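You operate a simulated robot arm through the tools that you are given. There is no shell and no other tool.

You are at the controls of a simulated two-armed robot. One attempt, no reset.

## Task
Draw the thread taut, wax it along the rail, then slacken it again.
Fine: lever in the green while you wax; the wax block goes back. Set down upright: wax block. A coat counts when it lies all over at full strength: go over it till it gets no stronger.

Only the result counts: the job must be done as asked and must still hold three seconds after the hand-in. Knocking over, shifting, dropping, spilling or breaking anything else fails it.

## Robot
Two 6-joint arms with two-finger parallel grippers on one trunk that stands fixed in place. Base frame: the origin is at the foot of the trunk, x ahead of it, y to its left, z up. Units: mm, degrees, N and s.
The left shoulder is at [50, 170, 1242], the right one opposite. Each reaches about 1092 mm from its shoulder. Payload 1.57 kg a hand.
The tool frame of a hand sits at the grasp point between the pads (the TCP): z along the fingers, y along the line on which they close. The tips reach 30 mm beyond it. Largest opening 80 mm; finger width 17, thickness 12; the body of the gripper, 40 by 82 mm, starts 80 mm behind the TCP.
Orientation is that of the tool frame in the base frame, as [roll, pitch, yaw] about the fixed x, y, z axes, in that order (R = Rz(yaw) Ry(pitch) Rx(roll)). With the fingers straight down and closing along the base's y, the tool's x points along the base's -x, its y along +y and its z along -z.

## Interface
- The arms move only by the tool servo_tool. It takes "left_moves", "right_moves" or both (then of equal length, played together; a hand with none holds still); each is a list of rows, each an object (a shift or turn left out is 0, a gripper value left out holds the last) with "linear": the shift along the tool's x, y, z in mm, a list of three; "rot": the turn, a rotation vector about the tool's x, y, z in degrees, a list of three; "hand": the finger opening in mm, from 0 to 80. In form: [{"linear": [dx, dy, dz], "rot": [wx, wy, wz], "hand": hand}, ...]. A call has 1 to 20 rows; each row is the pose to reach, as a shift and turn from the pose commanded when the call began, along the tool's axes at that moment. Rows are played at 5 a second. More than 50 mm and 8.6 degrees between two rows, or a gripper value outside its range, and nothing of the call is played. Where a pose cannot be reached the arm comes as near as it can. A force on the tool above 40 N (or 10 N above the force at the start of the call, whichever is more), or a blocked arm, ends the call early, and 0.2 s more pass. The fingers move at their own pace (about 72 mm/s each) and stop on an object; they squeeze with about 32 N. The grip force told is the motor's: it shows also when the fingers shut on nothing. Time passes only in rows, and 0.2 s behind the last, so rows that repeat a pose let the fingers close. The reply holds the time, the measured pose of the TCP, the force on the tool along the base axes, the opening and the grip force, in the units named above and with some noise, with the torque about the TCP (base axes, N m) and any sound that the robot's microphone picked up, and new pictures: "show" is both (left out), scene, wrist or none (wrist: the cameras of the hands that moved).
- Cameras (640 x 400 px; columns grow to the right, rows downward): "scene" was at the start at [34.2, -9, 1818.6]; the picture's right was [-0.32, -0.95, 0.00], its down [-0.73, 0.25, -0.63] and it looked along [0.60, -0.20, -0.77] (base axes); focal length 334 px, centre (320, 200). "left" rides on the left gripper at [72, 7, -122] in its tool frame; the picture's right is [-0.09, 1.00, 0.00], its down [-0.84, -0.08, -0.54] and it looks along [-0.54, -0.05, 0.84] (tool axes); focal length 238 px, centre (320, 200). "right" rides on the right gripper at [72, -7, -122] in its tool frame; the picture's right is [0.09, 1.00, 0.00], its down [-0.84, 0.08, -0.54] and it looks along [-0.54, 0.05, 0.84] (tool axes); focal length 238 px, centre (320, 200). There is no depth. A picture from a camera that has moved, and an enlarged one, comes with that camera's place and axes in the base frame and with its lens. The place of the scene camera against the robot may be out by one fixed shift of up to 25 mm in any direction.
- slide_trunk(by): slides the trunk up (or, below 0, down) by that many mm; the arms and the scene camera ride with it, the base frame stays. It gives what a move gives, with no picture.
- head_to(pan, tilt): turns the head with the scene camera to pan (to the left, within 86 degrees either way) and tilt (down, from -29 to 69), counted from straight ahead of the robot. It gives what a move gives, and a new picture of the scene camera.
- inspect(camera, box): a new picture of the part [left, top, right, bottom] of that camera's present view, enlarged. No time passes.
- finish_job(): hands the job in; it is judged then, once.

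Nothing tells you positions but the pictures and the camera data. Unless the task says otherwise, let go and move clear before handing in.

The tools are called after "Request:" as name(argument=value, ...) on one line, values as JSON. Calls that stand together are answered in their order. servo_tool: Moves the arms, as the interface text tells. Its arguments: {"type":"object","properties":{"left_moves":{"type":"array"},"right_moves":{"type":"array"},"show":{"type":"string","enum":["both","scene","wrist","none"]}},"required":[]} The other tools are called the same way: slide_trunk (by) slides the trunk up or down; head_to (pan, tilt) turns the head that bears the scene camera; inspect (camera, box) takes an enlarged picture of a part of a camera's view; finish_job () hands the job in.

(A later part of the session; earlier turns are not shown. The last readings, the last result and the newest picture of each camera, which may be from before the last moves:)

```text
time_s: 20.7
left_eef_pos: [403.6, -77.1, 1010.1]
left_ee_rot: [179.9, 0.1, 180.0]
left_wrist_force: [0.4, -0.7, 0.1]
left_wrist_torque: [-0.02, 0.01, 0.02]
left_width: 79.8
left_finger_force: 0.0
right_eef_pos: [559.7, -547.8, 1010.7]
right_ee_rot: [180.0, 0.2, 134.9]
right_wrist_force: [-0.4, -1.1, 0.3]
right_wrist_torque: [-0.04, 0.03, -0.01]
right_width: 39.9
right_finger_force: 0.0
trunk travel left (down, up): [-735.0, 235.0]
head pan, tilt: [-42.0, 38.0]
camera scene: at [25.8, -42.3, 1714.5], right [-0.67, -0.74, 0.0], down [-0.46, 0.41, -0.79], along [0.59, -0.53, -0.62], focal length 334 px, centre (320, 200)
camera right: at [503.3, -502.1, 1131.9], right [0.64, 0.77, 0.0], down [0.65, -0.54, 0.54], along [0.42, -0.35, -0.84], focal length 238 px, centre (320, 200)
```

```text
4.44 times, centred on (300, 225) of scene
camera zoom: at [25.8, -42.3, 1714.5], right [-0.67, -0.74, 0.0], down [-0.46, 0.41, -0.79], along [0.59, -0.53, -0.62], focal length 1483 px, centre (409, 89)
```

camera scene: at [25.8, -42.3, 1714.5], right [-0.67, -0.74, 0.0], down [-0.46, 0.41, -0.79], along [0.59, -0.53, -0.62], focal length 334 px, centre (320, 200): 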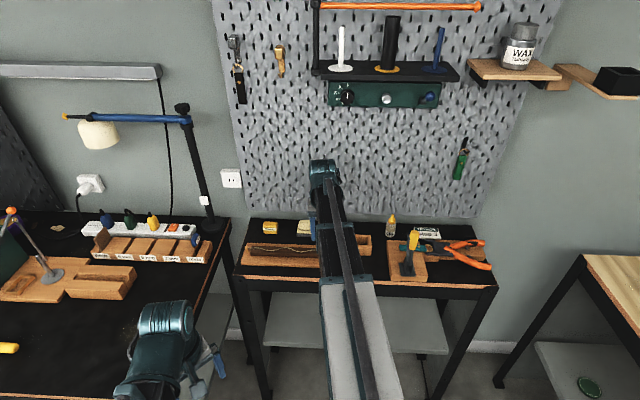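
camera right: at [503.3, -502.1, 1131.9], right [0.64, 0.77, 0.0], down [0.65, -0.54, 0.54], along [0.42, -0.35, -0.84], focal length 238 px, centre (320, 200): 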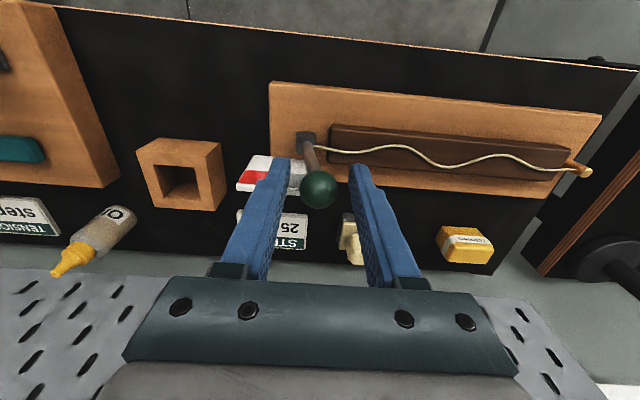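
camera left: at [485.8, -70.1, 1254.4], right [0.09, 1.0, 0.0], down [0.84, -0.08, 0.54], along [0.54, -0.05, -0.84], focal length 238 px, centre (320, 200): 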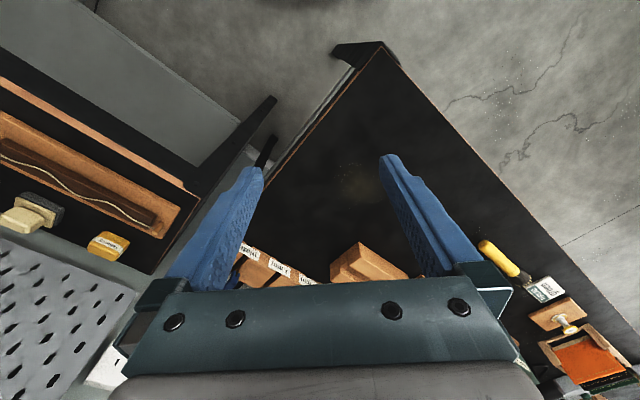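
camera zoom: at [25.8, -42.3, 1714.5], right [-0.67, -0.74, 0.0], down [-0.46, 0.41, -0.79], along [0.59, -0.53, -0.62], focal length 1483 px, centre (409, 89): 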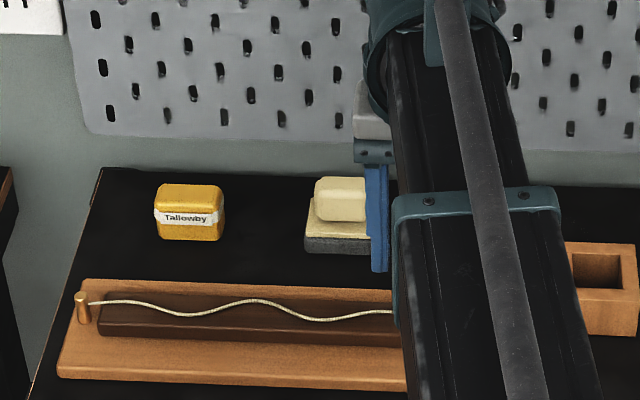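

The ball sits freely between the fingers. I'll narrow them a little and push the ball toward the card's green side in small steps, watching thread and force.

Request:
servo_tool(right_moves=[{"linear": [0, -4, 0], "hand": 32}, {"linear": [0, -8, 0], "hand": 32}, {"linear": [0, -12, 0]}, {"linear": [0, -16, 0]}, {"linear": [0, -20, 0]}, {"linear": [0, -20, 0]}], show="wrist")

Request:
inspect(camera="right", box=[240, 80, 440, 230])

Request:
inspect(camera="scene", box=[230, 180, 370, 270])

```text
time_s: 22.1
left_eef_pos: [403.1, -77.6, 1009.7]
left_ee_rot: [-180.0, 0.1, 180.0]
left_wrist_force: [0.0, -0.2, -0.2]
left_wrist_torque: [0.04, 0.0, -0.02]
left_width: 80.0
left_finger_force: 0.1
right_eef_pos: [544.6, -562.5, 1010.1]
right_ee_rot: [-180.0, 0.1, 135.1]
right_wrist_force: [0.1, 1.3, -0.7]
right_wrist_torque: [0.01, 0.01, 0.02]
right_width: 32.9
right_finger_force: 1.3
trunk travel left (down, up): [-735.0, 235.0]
head pan, tilt: [-42.0, 38.0]
camera right: at [488.6, -515.7, 1132.0], right [0.64, 0.77, 0.0], down [0.65, -0.54, 0.54], along [0.42, -0.35, -0.84], focal length 238 px, centre (320, 200)
```

right: 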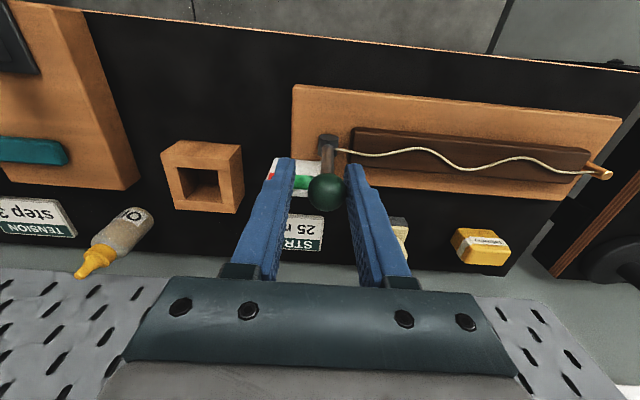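

```text
2.67 times, centred on (340, 155) of right
camera zoom: at [488.6, -515.7, 1132.0], right [0.64, 0.77, 0.0], down [0.65, -0.54, 0.54], along [0.42, -0.35, -0.84], focal length 636 px, centre (267, 320)
```

zoom: 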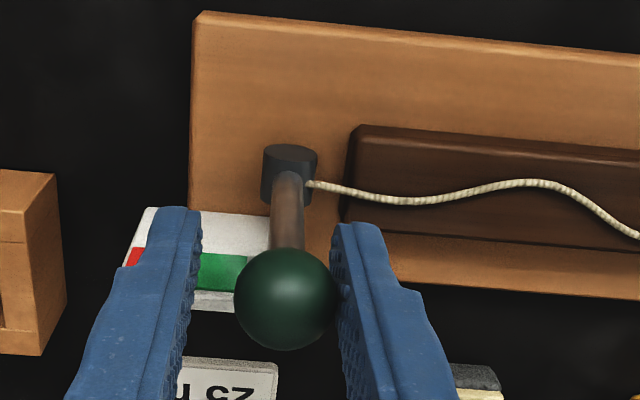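

```text
4.44 times, centred on (300, 225) of scene
camera zoom: at [25.9, -42.2, 1714.5], right [-0.67, -0.74, 0.0], down [-0.46, 0.41, -0.79], along [0.59, -0.53, -0.62], focal length 1483 px, centre (409, 89)
```

zoom: 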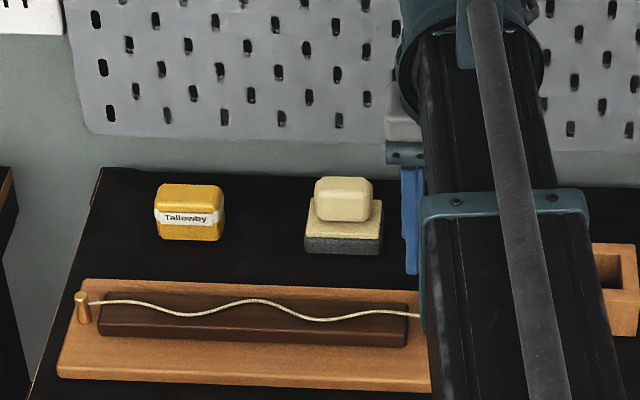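

The lever is now about upright and the thread still wavy. I'll continue in steps of 8 mm.

Request:
servo_tool(right_moves=[{"linear": [0, -3, 0]}, {"linear": [0, -6, 0]}, {"linear": [0, -9, 0]}, {"linear": [0, -12, 0]}, {"linear": [0, -12, 0]}], show="wrist")

Request:
inspect(camera="right", box=[240, 80, 440, 230])

Request:
inspect(camera="scene", box=[230, 180, 370, 270])

```text
time_s: 23.3
left_eef_pos: [404.4, -77.1, 1009.7]
left_ee_rot: [-180.0, 0.1, -180.0]
left_wrist_force: [0.7, -0.3, -0.3]
left_wrist_torque: [0.01, -0.02, 0.0]
left_width: 79.7
left_finger_force: 0.1
right_eef_pos: [536.5, -570.5, 1010.7]
right_ee_rot: [-180.0, 0.1, 135.0]
right_wrist_force: [1.0, 0.9, 0.8]
right_wrist_torque: [-0.03, -0.03, 0.04]
right_width: 32.8
right_finger_force: 0.6
trunk travel left (down, up): [-735.0, 235.0]
head pan, tilt: [-42.0, 38.0]
camera right: at [480.0, -524.4, 1131.9], right [0.64, 0.77, 0.0], down [0.65, -0.54, 0.54], along [0.42, -0.35, -0.84], focal length 238 px, centre (320, 200)
```

right: 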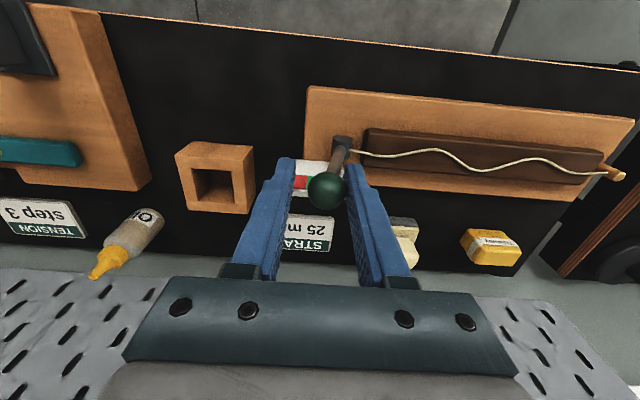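

```text
2.67 times, centred on (340, 155) of right
camera zoom: at [480.0, -524.4, 1131.9], right [0.64, 0.77, 0.0], down [0.65, -0.54, 0.54], along [0.42, -0.35, -0.84], focal length 636 px, centre (267, 320)
```

zoom: 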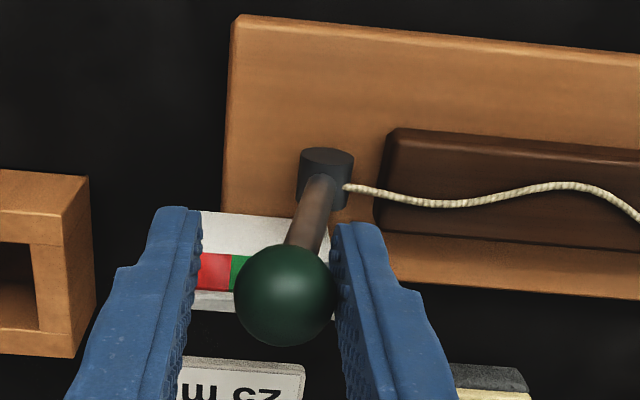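

```text
4.44 times, centred on (300, 225) of scene
camera zoom: at [25.9, -42.3, 1714.5], right [-0.67, -0.74, 0.0], down [-0.46, 0.41, -0.79], along [0.59, -0.53, -0.62], focal length 1483 px, centre (409, 89)
```

zoom: 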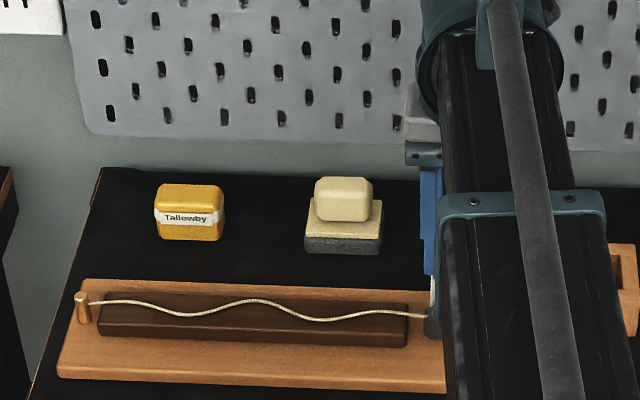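

The lever leans about 10° to the card side and the thread is still wavy, so this isn't green yet. I'll go on in finer steps.

Request:
servo_tool(right_moves=[{"linear": [0, -3, 0]}, {"linear": [0, -6, 0]}, {"linear": [0, -8, 0]}, {"linear": [0, -8, 0]}], show="none")

Request:
inspect(camera="right", box=[240, 80, 440, 230])

Request:
inspect(camera="scene", box=[230, 180, 370, 270])

```text
time_s: 24.3
left_eef_pos: [403.6, -76.6, 1010.7]
left_ee_rot: [180.0, 0.1, -180.0]
left_wrist_force: [-0.7, 0.3, 0.1]
left_wrist_torque: [0.03, 0.04, 0.0]
left_width: 80.0
left_finger_force: 0.1
right_eef_pos: [530.3, -576.9, 1010.8]
right_ee_rot: [180.0, 0.1, 134.9]
right_wrist_force: [0.9, 1.1, -0.3]
right_wrist_torque: [0.06, -0.04, 0.0]
right_width: 33.1
right_finger_force: 0.8
trunk travel left (down, up): [-735.0, 235.0]
head pan, tilt: [-42.0, 38.0]
```

```text
2.67 times, centred on (340, 155) of right
camera zoom: at [474.9, -530.1, 1132.0], right [0.64, 0.77, 0.0], down [0.65, -0.54, 0.54], along [0.42, -0.35, -0.84], focal length 636 px, centre (267, 320)
```

zoom: 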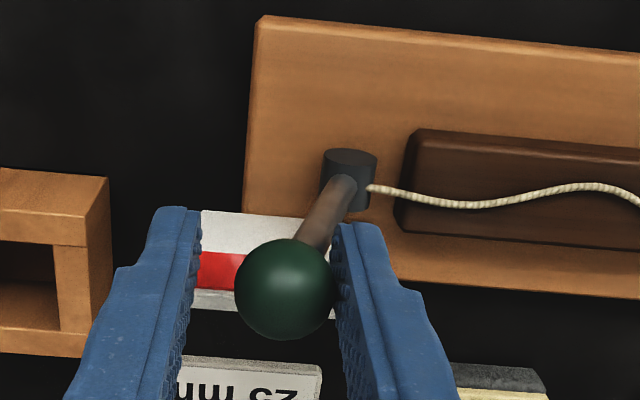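

```text
4.44 times, centred on (300, 225) of scene
camera zoom: at [25.9, -42.2, 1714.6], right [-0.67, -0.74, 0.0], down [-0.46, 0.41, -0.79], along [0.59, -0.53, -0.62], focal length 1483 px, centre (409, 89)
```

zoom: 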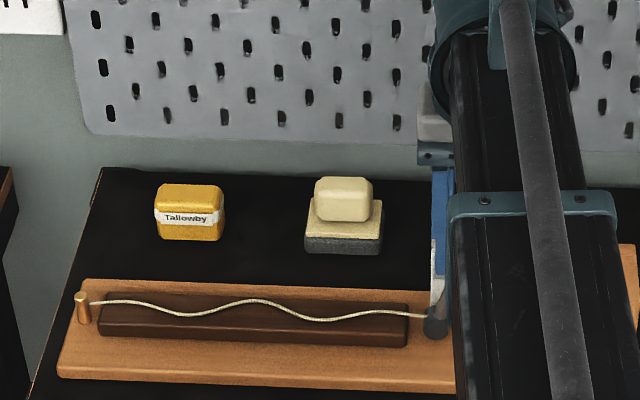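

At roughly 17° the thread is still slack. I'll push another 6 mm and look again.

Request:
servo_tool(right_moves=[{"linear": [0, -3, 0]}, {"linear": [0, -6, 0]}, {"linear": [0, -6, 0]}], show="none")

Request:
inspect(camera="right", box=[240, 80, 440, 230])

Request:
inspect(camera="scene", box=[230, 180, 370, 270])

```text
time_s: 25.1
left_eef_pos: [404.6, -77.7, 1009.9]
left_ee_rot: [-179.9, 0.2, 180.0]
left_wrist_force: [-0.7, -0.1, 0.5]
left_wrist_torque: [-0.01, 0.02, 0.0]
left_width: 79.9
left_finger_force: 0.0
right_eef_pos: [527.5, -580.7, 1009.6]
right_ee_rot: [-180.0, 0.1, 135.1]
right_wrist_force: [0.7, 1.4, 0.1]
right_wrist_torque: [0.06, -0.04, -0.01]
right_width: 33.1
right_finger_force: 0.7
trunk travel left (down, up): [-735.0, 235.0]
head pan, tilt: [-42.0, 38.0]
```

```text
2.67 times, centred on (340, 155) of right
camera zoom: at [471.1, -534.4, 1131.9], right [0.64, 0.77, 0.0], down [0.65, -0.54, 0.54], along [0.42, -0.35, -0.84], focal length 636 px, centre (267, 320)
```

zoom: 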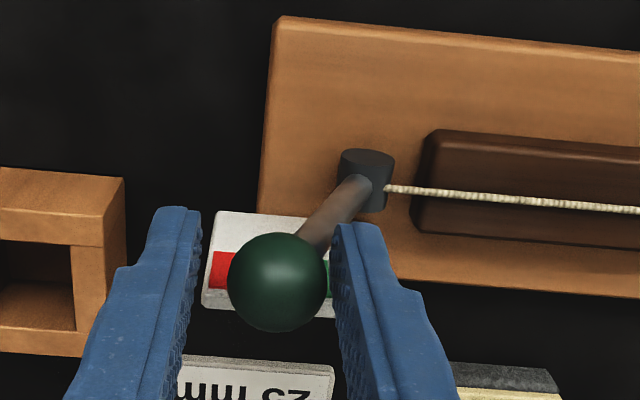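

```text
4.44 times, centred on (300, 225) of scene
camera zoom: at [26.0, -42.3, 1714.5], right [-0.67, -0.74, 0.0], down [-0.46, 0.41, -0.79], along [0.59, -0.53, -0.62], focal length 1483 px, centre (409, 89)
```

zoom: 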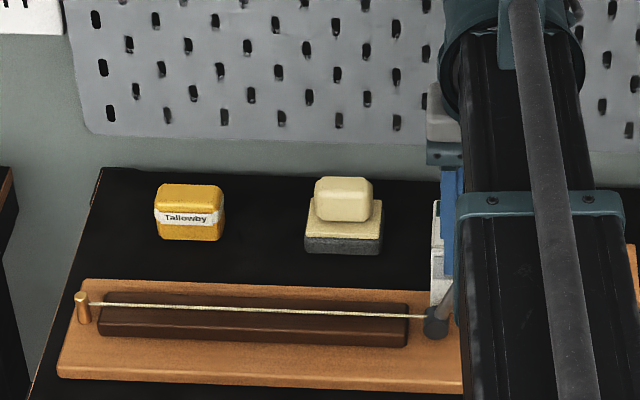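

The thread has just pulled straight: I take the lever at about 21°, just inside green, with only ~1.5 N of resistance. I'll push about 7 mm more to reach mid-green (about 27°).

Request:
servo_tool(right_moves=[{"linear": [0, -2, 0]}, {"linear": [0, -4, 0]}, {"linear": [0, -6, 0]}, {"linear": [0, -7, 0]}, {"linear": [0, -7, 0]}], show="none")

Request:
inspect(camera="right", box=[240, 80, 440, 230])

Request:
inspect(camera="scene", box=[230, 180, 370, 270])

```text
time_s: 26.3
left_eef_pos: [403.4, -77.4, 1010.1]
left_ee_rot: [180.0, 0.1, 180.0]
left_wrist_force: [0.1, -0.2, 0.1]
left_wrist_torque: [0.01, 0.01, 0.0]
left_width: 80.1
left_finger_force: 0.0
right_eef_pos: [520.9, -585.5, 1010.2]
right_ee_rot: [-180.0, 0.2, 135.1]
right_wrist_force: [1.5, 0.4, 0.1]
right_wrist_torque: [0.01, -0.02, 0.0]
right_width: 32.4
right_finger_force: 0.9
trunk travel left (down, up): [-735.0, 235.0]
head pan, tilt: [-42.0, 38.0]
```

```text
2.67 times, centred on (340, 155) of right
camera zoom: at [465.6, -539.9, 1131.9], right [0.64, 0.77, 0.0], down [0.65, -0.54, 0.54], along [0.42, -0.35, -0.84], focal length 636 px, centre (267, 320)
```

zoom: 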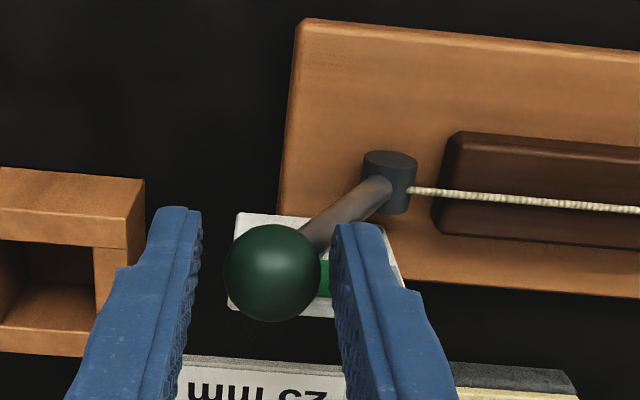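

```text
4.44 times, centred on (300, 225) of scene
camera zoom: at [25.9, -42.3, 1714.5], right [-0.67, -0.74, 0.0], down [-0.46, 0.41, -0.79], along [0.59, -0.53, -0.62], focal length 1483 px, centre (409, 89)
```

zoom: 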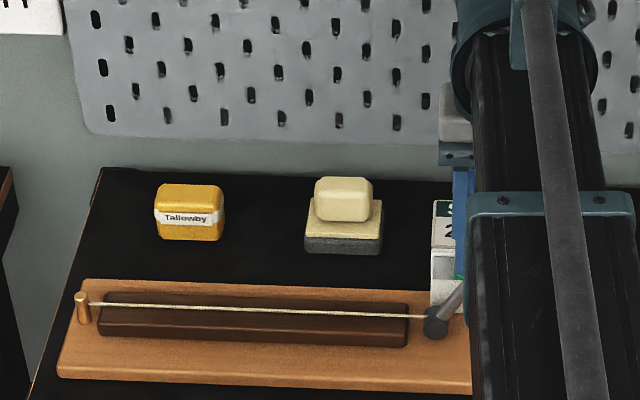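

The thread is straight and I put the stem at about 29°, in front of the middle of the green band. I'll open the fingers slightly, wait, and see whether the lever holds by itself.

Request:
servo_tool(right_moves=[{"hand": 40}, {"hand": 56}, {"hand": 60}, {"hand": 60}, {"hand": 60}, {"hand": 60}], show="none")

Request:
inspect(camera="right", box=[240, 80, 440, 230])

```text
time_s: 27.7
left_eef_pos: [403.9, -76.6, 1011.1]
left_ee_rot: [180.0, 0.1, 179.9]
left_wrist_force: [-0.8, 0.7, -1.0]
left_wrist_torque: [-0.01, 0.02, 0.0]
left_width: 80.1
left_finger_force: 0.0
right_eef_pos: [522.2, -585.3, 1010.6]
right_ee_rot: [-180.0, 0.1, 134.9]
right_wrist_force: [-0.6, 0.0, -0.3]
right_wrist_torque: [0.0, -0.02, -0.02]
right_width: 59.9
right_finger_force: 0.2
trunk travel left (down, up): [-735.0, 235.0]
head pan, tilt: [-42.0, 38.0]
```

```text
2.67 times, centred on (340, 155) of right
camera zoom: at [465.7, -539.8, 1131.9], right [0.64, 0.77, 0.0], down [0.65, -0.54, 0.54], along [0.42, -0.35, -0.84], focal length 636 px, centre (267, 320)
```

zoom: 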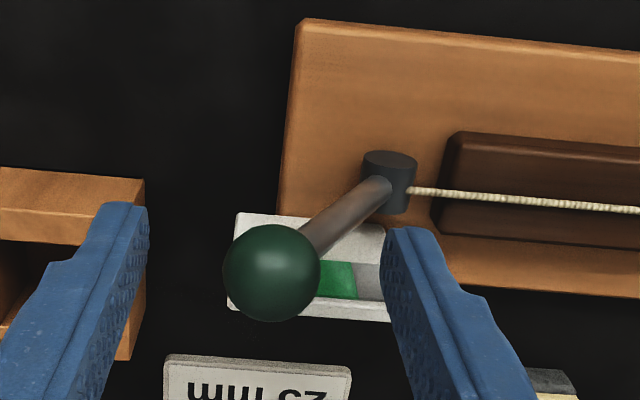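

The lever holds by itself. I'll raise the trunk clear, then shift the right hand toward the wax block and check the lever from the scene camera.

Request:
slide_trunk(by=65)

Request:
servo_tool(right_moves=[{"linear": [20, 40, 0], "hand": 80}, {"linear": [20, 80, 0]}, {"linear": [20, 120, 0]}, {"linear": [20, 160, 0]}, {"linear": [0, 200, 0]}, {"linear": [-30, 230, 0]}, {"linear": [-30, 230, 0]}], show="both")

Request:
inspect(camera="scene", box=[240, 215, 390, 300])

Request:
inspect(camera="right", box=[240, 80, 440, 280])

```text
time_s: 28.8
left_eef_pos: [404.8, -78.0, 1074.7]
left_ee_rot: [179.9, 0.0, -179.9]
left_wrist_force: [0.4, 0.1, -0.7]
left_wrist_torque: [-0.02, 0.01, -0.02]
left_width: 79.8
left_finger_force: 0.0
right_eef_pos: [521.8, -587.2, 1074.2]
right_ee_rot: [-180.0, 0.2, 135.1]
right_wrist_force: [-0.3, -0.2, -0.3]
right_wrist_torque: [-0.01, 0.02, 0.04]
right_width: 60.2
right_finger_force: 0.0
trunk travel left (down, up): [-800.0, 170.0]
head pan, tilt: [-42.0, 38.0]
```

```text
time_s: 30.4
left_eef_pos: [403.7, -75.9, 1075.0]
left_ee_rot: [-180.0, 0.1, -180.0]
left_wrist_force: [-0.8, -0.1, 0.8]
left_wrist_torque: [0.01, -0.03, 0.01]
left_width: 80.0
left_finger_force: 0.1
right_eef_pos: [706.0, -443.9, 1075.2]
right_ee_rot: [-180.0, 0.2, 135.1]
right_wrist_force: [0.5, 0.1, -0.1]
right_wrist_torque: [-0.05, -0.02, 0.02]
right_width: 80.0
right_finger_force: 0.1
trunk travel left (down, up): [-800.0, 170.0]
head pan, tilt: [-42.0, 38.0]
camera scene: at [25.4, -42.2, 1779.6], right [-0.67, -0.74, 0.0], down [-0.46, 0.41, -0.79], along [0.59, -0.53, -0.62], focal length 334 px, centre (320, 200)
camera right: at [650.0, -397.9, 1197.1], right [0.64, 0.77, 0.0], down [0.65, -0.54, 0.54], along [0.42, -0.35, -0.84], focal length 238 px, centre (320, 200)
```

scene: 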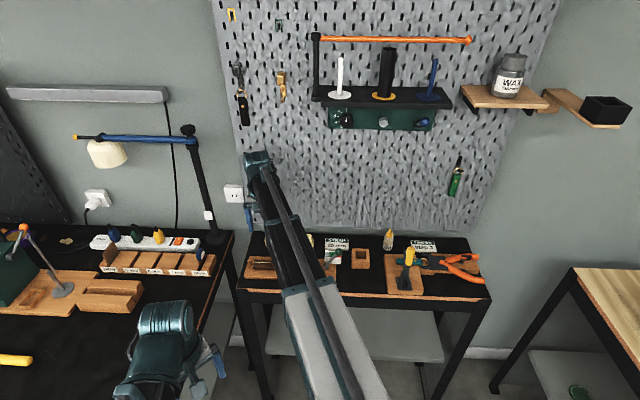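
right: 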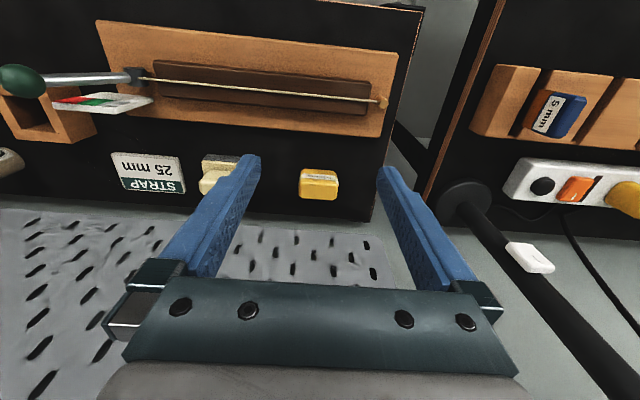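

```text
4.27 times, centred on (315, 258) of scene
camera zoom: at [25.4, -42.2, 1779.6], right [-0.67, -0.74, 0.0], down [-0.46, 0.41, -0.79], along [0.59, -0.53, -0.62], focal length 1424 px, centre (341, -45)
```

zoom: 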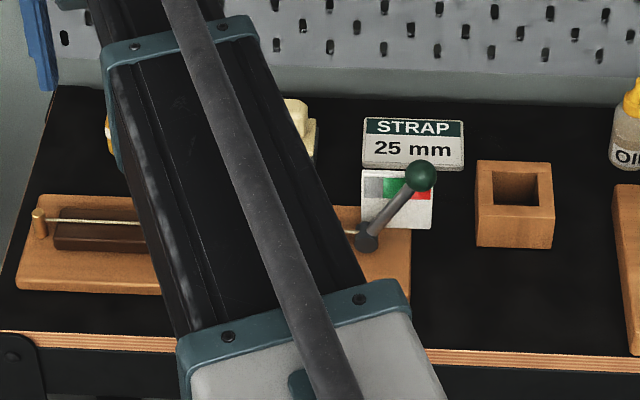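

```text
2.00 times, centred on (340, 180) of right
camera zoom: at [650.0, -397.9, 1197.1], right [0.64, 0.77, 0.0], down [0.65, -0.54, 0.54], along [0.42, -0.35, -0.84], focal length 477 px, centre (280, 240)
```

zoom: 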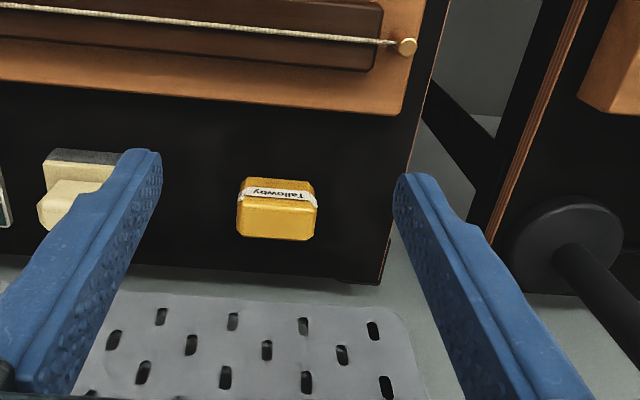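

The lever stays put with the thread straight. Now I'll measure the wax block precisely: I take it at about (768, -495), and I'll enlarge it.

Request:
inspect(camera="right", box=[290, 155, 350, 215])

Request:
inspect(camera="right", box=[100, 40, 420, 140])

```text
6.67 times, centred on (320, 185) of right
camera zoom: at [650.0, -397.9, 1197.1], right [0.64, 0.77, 0.0], down [0.65, -0.54, 0.54], along [0.42, -0.35, -0.84], focal length 1589 px, centre (320, 300)
```

zoom: 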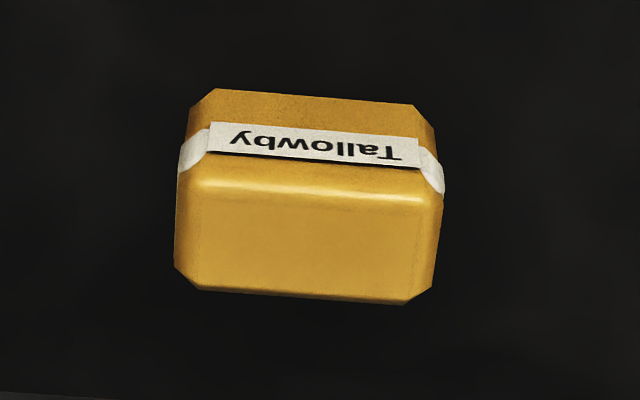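

```text
2.00 times, centred on (260, 90) of right
camera zoom: at [650.0, -397.9, 1197.1], right [0.64, 0.77, 0.0], down [0.65, -0.54, 0.54], along [0.42, -0.35, -0.84], focal length 477 px, centre (440, 420)
```

zoom: 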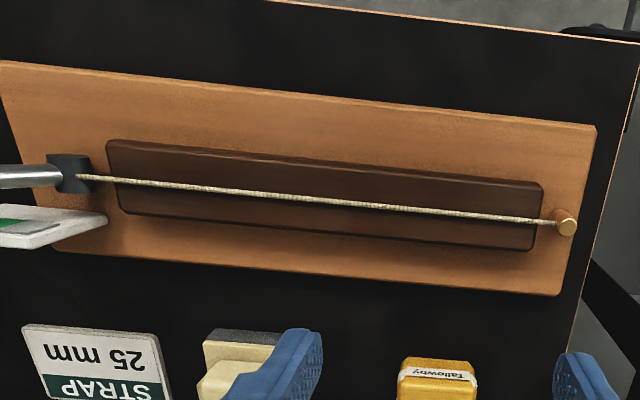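

The wax block is about 50 × 32 × 40 mm, aligned with the board, centred near (766, -498) with its top near z 940. I'll move above it and turn the hand so the fingers close front-to-back, leaving the ends free near the post and lever.

Request:
servo_tool(right_moves=[{"linear": [-8, 0, 0], "rot": [0, 0, -8]}, {"linear": [-16, 1, 0], "rot": [0, 0, -16]}, {"linear": [-24, 1, 0], "rot": [0, 0, -24]}, {"linear": [-32, 2, 0], "rot": [0, 0, -32]}, {"linear": [-40, 2, 0], "rot": [0, 0, -40]}, {"linear": [-48, 3, 0], "rot": [0, 0, -48]}, {"linear": [-56, 3, 0], "rot": [0, 0, -56]}, {"linear": [-64, 3, 0], "rot": [0, 0, -64]}, {"linear": [-72, 4, 0], "rot": [0, 0, -72]}, {"linear": [-80.6, 4, 0], "rot": [0, 0, -80]}, {"linear": [-80.6, 4, 0], "rot": [0, 0, -88]}, {"linear": [-80.6, 4, 0], "rot": [0, 0, -90]}, {"linear": [-80.6, 4, 0], "rot": [0, 0, -90]}], show="both")

Request:
inspect(camera="right", box=[240, 60, 440, 210])

```text
time_s: 33.2
left_eef_pos: [403.6, -77.7, 1074.6]
left_ee_rot: [180.0, 0.2, -180.0]
left_wrist_force: [-0.7, 0.1, -0.3]
left_wrist_torque: [-0.04, 0.02, 0.01]
left_width: 80.0
left_finger_force: 0.0
right_eef_pos: [764.8, -498.8, 1075.0]
right_ee_rot: [-179.8, 0.1, -134.9]
right_wrist_force: [-0.1, 0.2, 0.3]
right_wrist_torque: [-0.01, 0.01, -0.02]
right_width: 79.7
right_finger_force: 0.1
trunk travel left (down, up): [-800.0, 170.0]
head pan, tilt: [-42.0, 38.0]
camera scene: at [25.9, -42.3, 1779.5], right [-0.67, -0.74, 0.0], down [-0.46, 0.41, -0.79], along [0.59, -0.53, -0.62], focal length 334 px, centre (320, 200)
camera right: at [718.6, -554.5, 1197.1], right [-0.77, 0.64, 0.0], down [0.54, 0.65, 0.54], along [0.35, 0.42, -0.84], focal length 238 px, centre (320, 200)
```

scene: 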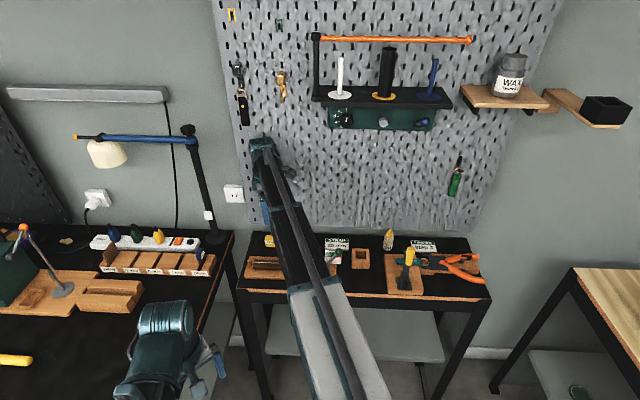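
right: 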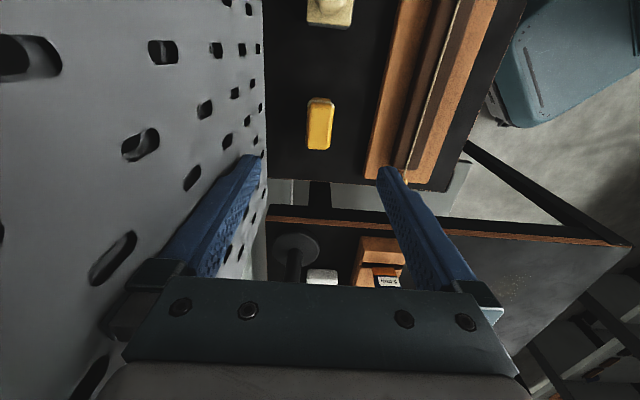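

```text
2.67 times, centred on (340, 135) of right
camera zoom: at [718.6, -554.5, 1197.1], right [-0.77, 0.64, 0.0], down [0.54, 0.65, 0.54], along [0.35, 0.42, -0.84], focal length 636 px, centre (267, 373)
```

zoom: 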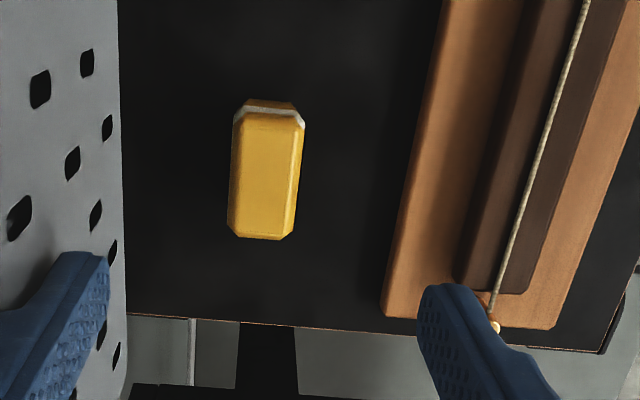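

The fingers line up with the block within about a millimetre, but the pegboard is only about 6 mm beyond the far finger. I'll narrow the opening to 56 mm for clearance, then lower the trunk.

Request:
servo_tool(right_moves=[{"hand": 60}, {"hand": 56}, {"hand": 56}], show="none")

Request:
slide_trunk(by=-95)

Request:
servo_tool(right_moves=[{"hand": 56}], show="wrist")

Request:
inspect(camera="right", box=[220, 80, 420, 230])

```text
time_s: 34.0
left_eef_pos: [404.1, -77.4, 1074.9]
left_ee_rot: [-180.0, 0.1, 179.9]
left_wrist_force: [0.2, -0.1, 0.1]
left_wrist_torque: [0.02, 0.0, 0.01]
left_width: 80.0
left_finger_force: 0.1
right_eef_pos: [765.1, -499.2, 1074.5]
right_ee_rot: [-179.8, 0.0, -135.1]
right_wrist_force: [-0.3, 0.2, 0.7]
right_wrist_torque: [0.02, -0.01, -0.03]
right_width: 55.9
right_finger_force: 0.1
trunk travel left (down, up): [-800.0, 170.0]
head pan, tilt: [-42.0, 38.0]
```

```text
time_s: 35.3
left_eef_pos: [405.8, -77.6, 981.2]
left_ee_rot: [180.0, 0.1, 180.0]
left_wrist_force: [-0.1, 0.0, -0.3]
left_wrist_torque: [-0.02, -0.01, 0.02]
left_width: 80.2
left_finger_force: 0.0
right_eef_pos: [765.4, -499.5, 980.1]
right_ee_rot: [-179.9, 0.1, -134.9]
right_wrist_force: [-0.2, 0.1, 0.2]
right_wrist_torque: [0.0, -0.03, 0.01]
right_width: 56.1
right_finger_force: 0.1
trunk travel left (down, up): [-705.0, 265.0]
head pan, tilt: [-42.0, 38.0]
```

```text
time_s: 35.7
left_eef_pos: [404.2, -76.9, 980.1]
left_ee_rot: [180.0, 0.1, -180.0]
left_wrist_force: [-0.5, -0.5, 0.1]
left_wrist_torque: [0.0, -0.03, 0.01]
left_width: 80.1
left_finger_force: 0.0
right_eef_pos: [765.5, -498.5, 979.7]
right_ee_rot: [-179.9, 0.0, -135.0]
right_wrist_force: [0.0, -0.4, 0.2]
right_wrist_torque: [-0.03, 0.04, 0.01]
right_width: 56.1
right_finger_force: 0.0
trunk travel left (down, up): [-705.0, 265.0]
head pan, tilt: [-42.0, 38.0]
camera right: at [718.5, -554.5, 1102.1], right [-0.77, 0.64, 0.0], down [0.54, 0.65, 0.54], along [0.35, 0.42, -0.84], focal length 238 px, centre (320, 200)
```

right: 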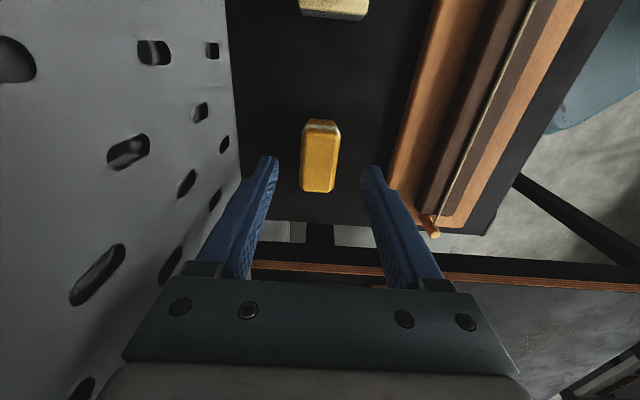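

```text
2.67 times, centred on (320, 155) of right
camera zoom: at [718.5, -554.5, 1102.1], right [-0.77, 0.64, 0.0], down [0.54, 0.65, 0.54], along [0.35, 0.42, -0.84], focal length 636 px, centre (320, 320)
```

zoom: 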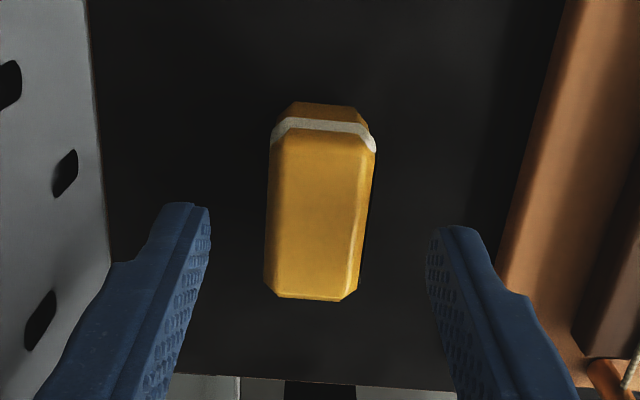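

The block is centred between the fingers. I'll lower the last 35 mm so the tips come to about 15 mm above the bench.

Request:
slide_trunk(by=-35)

Request:
servo_tool(right_moves=[{"linear": [0, 0, 0], "hand": 56}], show="wrist")

Request:
inspect(camera="right", box=[220, 110, 420, 260])

Request:
inspect(camera="scene", box=[230, 170, 370, 270])

```text
time_s: 36.5
left_eef_pos: [403.5, -76.6, 945.5]
left_ee_rot: [180.0, 0.2, -180.0]
left_wrist_force: [-0.5, 0.8, -0.1]
left_wrist_torque: [0.02, 0.01, -0.02]
left_width: 79.9
left_finger_force: 0.0
right_eef_pos: [765.5, -499.0, 945.4]
right_ee_rot: [-179.9, -0.1, -135.0]
right_wrist_force: [0.4, 0.2, -0.6]
right_wrist_torque: [-0.01, 0.01, -0.02]
right_width: 56.0
right_finger_force: 0.2
trunk travel left (down, up): [-670.0, 300.0]
head pan, tilt: [-42.0, 38.0]
```

```text
time_s: 36.9
left_eef_pos: [404.0, -76.6, 945.3]
left_ee_rot: [-180.0, 0.1, 180.0]
left_wrist_force: [0.1, 0.7, 0.2]
left_wrist_torque: [0.01, 0.0, 0.03]
left_width: 79.8
left_finger_force: 0.0
right_eef_pos: [764.5, -499.0, 944.8]
right_ee_rot: [-179.9, 0.0, -135.0]
right_wrist_force: [0.4, 0.8, 0.5]
right_wrist_torque: [0.0, -0.02, 0.03]
right_width: 55.8
right_finger_force: 0.1
trunk travel left (down, up): [-670.0, 300.0]
head pan, tilt: [-42.0, 38.0]
camera right: at [718.5, -554.5, 1067.1], right [-0.77, 0.64, 0.0], down [0.54, 0.65, 0.54], along [0.35, 0.42, -0.84], focal length 238 px, centre (320, 200)
```

right: 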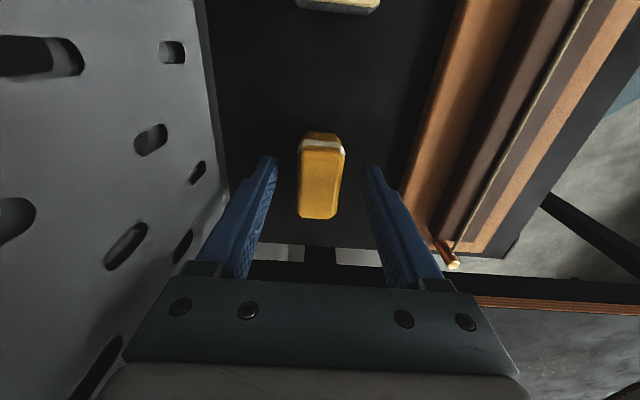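

```text
2.67 times, centred on (320, 185) of right
camera zoom: at [718.5, -554.5, 1067.1], right [-0.77, 0.64, 0.0], down [0.54, 0.65, 0.54], along [0.35, 0.42, -0.84], focal length 636 px, centre (320, 240)
```

zoom: 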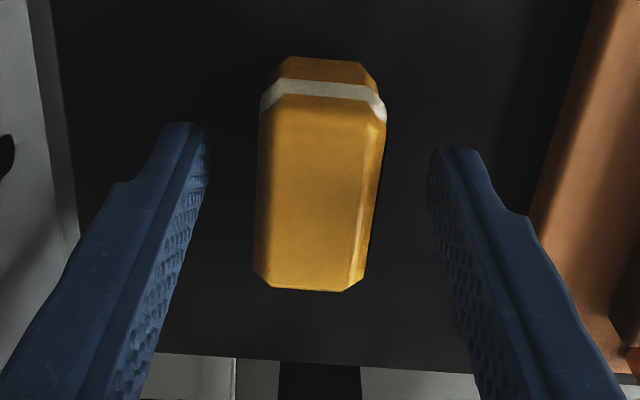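

```text
4.00 times, centred on (300, 220) of scene
camera zoom: at [25.8, -42.3, 1649.6], right [-0.67, -0.74, 0.0], down [-0.46, 0.41, -0.79], along [0.59, -0.53, -0.62], focal length 1335 px, centre (400, 120)
```

zoom: 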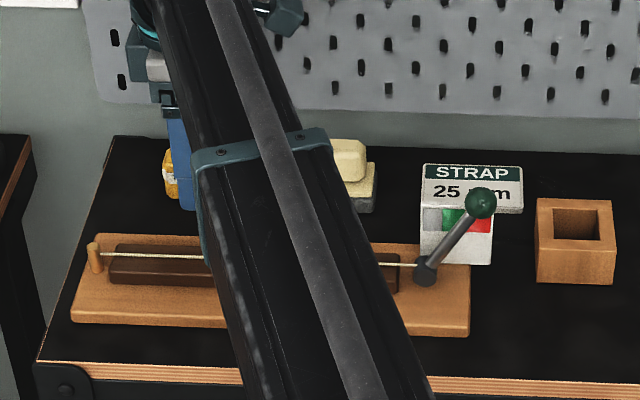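

The near fingertip looks close to the bench in this view. I'll zoom in before closing.

Request:
inspect(camera="scene", box=[260, 195, 300, 225])

```text
13.33 times, centred on (280, 210) of scene
camera zoom: at [25.8, -42.3, 1649.6], right [-0.67, -0.74, 0.0], down [-0.46, 0.41, -0.79], along [0.59, -0.53, -0.62], focal length 4449 px, centre (853, 67)
```

zoom: 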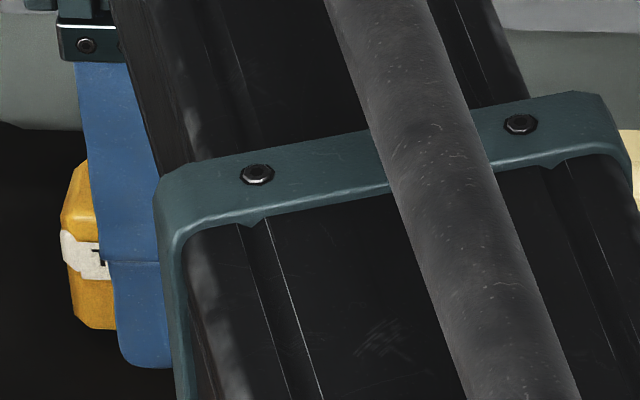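

The tips look 5–10 mm above the bench, a bit lower than I want for waxing, so I'll raise 6 mm and then close on the block.

Request:
slide_trunk(by=6)

Request:
servo_tool(right_moves=[{"hand": 46}, {"hand": 40}, {"hand": 36}, {"hand": 33}, {"hand": 30}, {"hand": 20}, {"hand": 15}, {"hand": 15}, {"hand": 15}], show="wrist")

Request:
inspect(camera="right", box=[220, 110, 420, 260])

```text
time_s: 37.4
left_eef_pos: [404.5, -77.0, 951.9]
left_ee_rot: [180.0, 0.1, 180.0]
left_wrist_force: [0.4, 0.3, -0.1]
left_wrist_torque: [-0.01, -0.01, -0.02]
left_width: 80.0
left_finger_force: 0.0
right_eef_pos: [764.6, -499.2, 950.6]
right_ee_rot: [-179.9, 0.0, -135.0]
right_wrist_force: [0.1, 0.2, 0.1]
right_wrist_torque: [0.02, 0.01, 0.01]
right_width: 56.0
right_finger_force: 0.1
trunk travel left (down, up): [-676.0, 294.0]
head pan, tilt: [-42.0, 38.0]
```

```text
time_s: 39.4
left_eef_pos: [403.1, -78.0, 951.4]
left_ee_rot: [-180.0, 0.1, -179.9]
left_wrist_force: [-0.1, 0.0, 0.4]
left_wrist_torque: [-0.01, 0.02, 0.02]
left_width: 80.0
left_finger_force: 0.0
right_eef_pos: [765.9, -498.1, 951.3]
right_ee_rot: [-179.9, 0.0, -135.0]
right_wrist_force: [0.3, 0.3, 0.5]
right_wrist_torque: [0.05, 0.01, 0.02]
right_width: 26.8
right_finger_force: 32.3
trunk travel left (down, up): [-676.0, 294.0]
head pan, tilt: [-42.0, 38.0]
camera right: at [718.5, -554.5, 1073.1], right [-0.77, 0.64, 0.0], down [0.54, 0.65, 0.54], along [0.35, 0.42, -0.84], focal length 238 px, centre (320, 200)
```

right: 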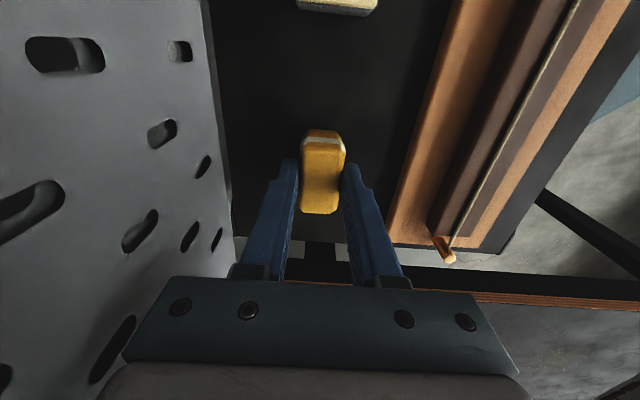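

```text
2.67 times, centred on (320, 185) of right
camera zoom: at [718.5, -554.5, 1073.1], right [-0.77, 0.64, 0.0], down [0.54, 0.65, 0.54], along [0.35, 0.42, -0.84], focal length 636 px, centre (320, 240)
```

zoom: 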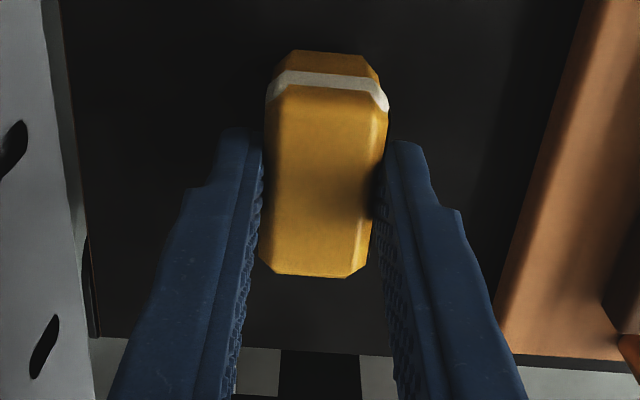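

The block is gripped (26.8 mm wide). Its resting pose was TCP (765.9, -498.1, 951.2), yaw -135°; I'll lift it 60 mm and carry it over the middle of the rail, where I take the thread at z ≈ 929 running from (554, -555) to (726, -382).

Request:
slide_trunk(by=60)

Request:
servo_tool(right_moves=[{"linear": [8, 14, 0]}, {"linear": [16, 28, 0]}, {"linear": [24, 42, 0]}, {"linear": [32, 56, 0]}, {"linear": [40, 70, 0]}, {"linear": [48, 84, 0]}, {"linear": [56, 98, 0]}, {"linear": [61.5, 109.8, 0]}, {"linear": [61.5, 109.8, 0]}], show="both")

Request:
inspect(camera="right", box=[220, 60, 420, 260])

Request:
inspect(camera="scene", box=[230, 190, 370, 290])

```text
time_s: 40.4
left_eef_pos: [403.2, -76.5, 1010.7]
left_ee_rot: [-180.0, 0.0, -180.0]
left_wrist_force: [-0.8, 0.3, 0.3]
left_wrist_torque: [0.05, 0.0, 0.01]
left_width: 80.0
left_finger_force: 0.1
right_eef_pos: [765.4, -498.9, 1009.8]
right_ee_rot: [-179.9, -0.1, -134.9]
right_wrist_force: [-0.5, -0.5, 0.0]
right_wrist_torque: [0.0, 0.01, 0.03]
right_width: 15.0
right_finger_force: 0.0
trunk travel left (down, up): [-736.0, 234.0]
head pan, tilt: [-42.0, 38.0]
```

```text
time_s: 42.4
left_eef_pos: [405.0, -76.9, 1010.2]
left_ee_rot: [-180.0, 0.1, -180.0]
left_wrist_force: [0.1, 0.3, 0.7]
left_wrist_torque: [-0.02, 0.0, -0.02]
left_width: 80.0
left_finger_force: 0.1
right_eef_pos: [644.1, -464.7, 1009.8]
right_ee_rot: [-179.9, 0.0, -135.0]
right_wrist_force: [-0.9, 0.0, -0.6]
right_wrist_torque: [0.0, -0.02, -0.01]
right_width: 15.1
right_finger_force: 0.1
trunk travel left (down, up): [-736.0, 234.0]
head pan, tilt: [-42.0, 38.0]
camera scene: at [25.9, -42.4, 1715.5], right [-0.67, -0.74, 0.0], down [-0.46, 0.41, -0.79], along [0.59, -0.53, -0.62], focal length 334 px, centre (320, 200)
camera right: at [597.1, -520.6, 1133.1], right [-0.77, 0.64, 0.0], down [0.54, 0.65, 0.54], along [0.35, 0.42, -0.84], focal length 238 px, centre (320, 200)
```

scene: 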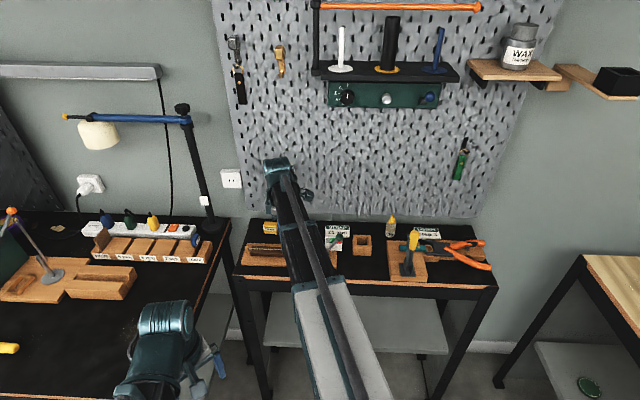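
right: 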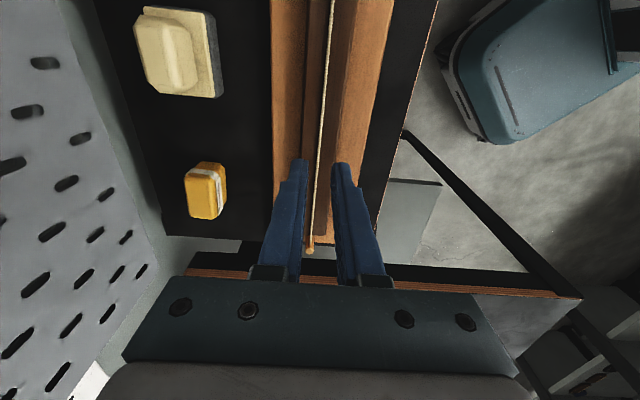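

```text
2.00 times, centred on (320, 160) of right
camera zoom: at [597.1, -520.6, 1133.1], right [-0.77, 0.64, 0.0], down [0.54, 0.65, 0.54], along [0.35, 0.42, -0.84], focal length 477 px, centre (320, 280)
```

zoom: 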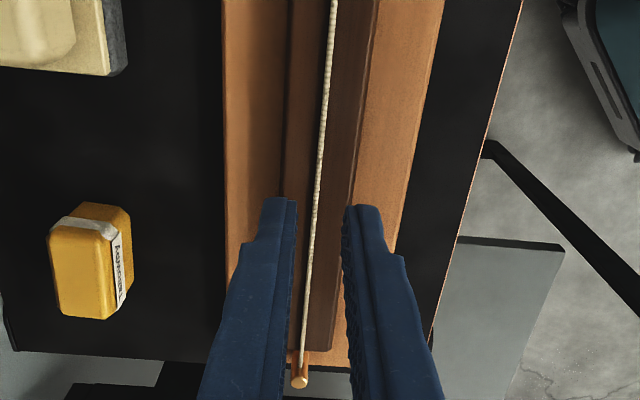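

```text
4.00 times, centred on (300, 240) of scene
camera zoom: at [25.9, -42.4, 1715.5], right [-0.67, -0.74, 0.0], down [-0.46, 0.41, -0.79], along [0.59, -0.53, -0.62], focal length 1335 px, centre (400, 40)
```

zoom: 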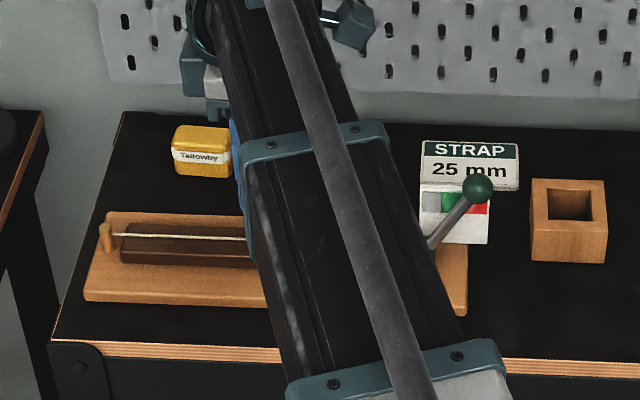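

The block slipped out as I lifted: it still stands upright where it was, and the fingers closed on nothing. I'll go back over it, check its position, and take a deeper grip.

Request:
servo_tool(right_moves=[{"linear": [-8, -14, 0], "hand": 30}, {"linear": [-16, -28, 0], "hand": 56}, {"linear": [-24, -42, 0]}, {"linear": [-32, -56, 0]}, {"linear": [-40, -70, 0]}, {"linear": [-48, -84, 0]}, {"linear": [-56, -98, 0]}, {"linear": [-61.5, -109.8, 0]}, {"linear": [-61.5, -109.8, 0]}], show="wrist")

Request:
inspect(camera="right", box=[220, 60, 420, 210])

Request:
inspect(camera="scene", box=[250, 205, 310, 250])

```text
time_s: 44.4
left_eef_pos: [404.7, -77.7, 1010.8]
left_ee_rot: [179.9, 0.1, 180.0]
left_wrist_force: [0.0, 0.0, -0.5]
left_wrist_torque: [0.0, -0.02, 0.01]
left_width: 80.0
left_finger_force: 0.0
right_eef_pos: [767.1, -498.8, 1010.7]
right_ee_rot: [-179.9, 0.0, -135.0]
right_wrist_force: [0.2, 0.2, 1.1]
right_wrist_torque: [0.0, 0.02, 0.0]
right_width: 55.9
right_finger_force: 0.0
trunk travel left (down, up): [-736.0, 234.0]
head pan, tilt: [-42.0, 38.0]
camera right: at [718.3, -554.3, 1133.1], right [-0.77, 0.64, 0.0], down [0.54, 0.65, 0.54], along [0.35, 0.42, -0.84], focal length 238 px, centre (320, 200)
```

right: 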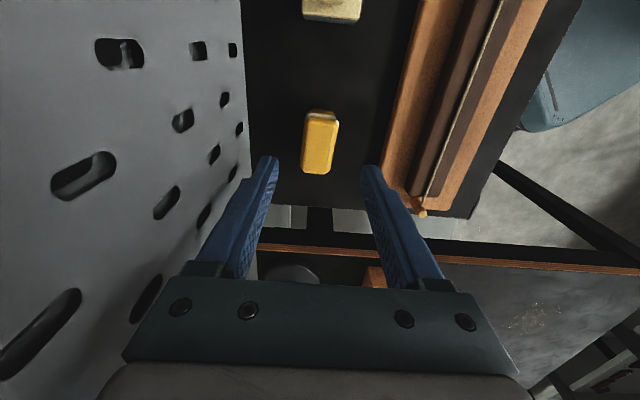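

```text
2.67 times, centred on (320, 135) of right
camera zoom: at [718.3, -554.3, 1133.1], right [-0.77, 0.64, 0.0], down [0.54, 0.65, 0.54], along [0.35, 0.42, -0.84], focal length 636 px, centre (320, 373)
```

zoom: 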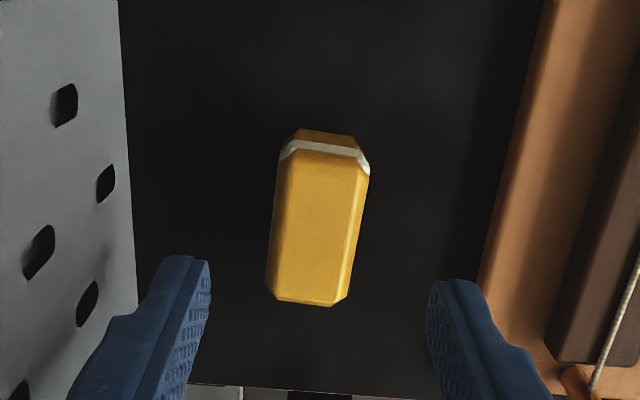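

```text
8.89 times, centred on (280, 228) of scene
camera zoom: at [25.8, -42.3, 1715.5], right [-0.67, -0.74, 0.0], down [-0.46, 0.41, -0.79], along [0.59, -0.53, -0.62], focal length 2966 px, centre (676, -44)
```

zoom: 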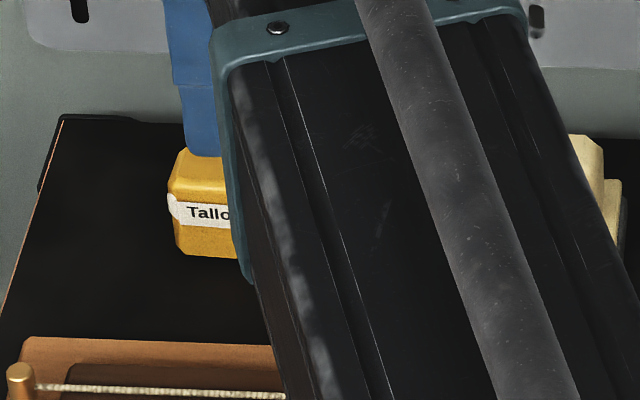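

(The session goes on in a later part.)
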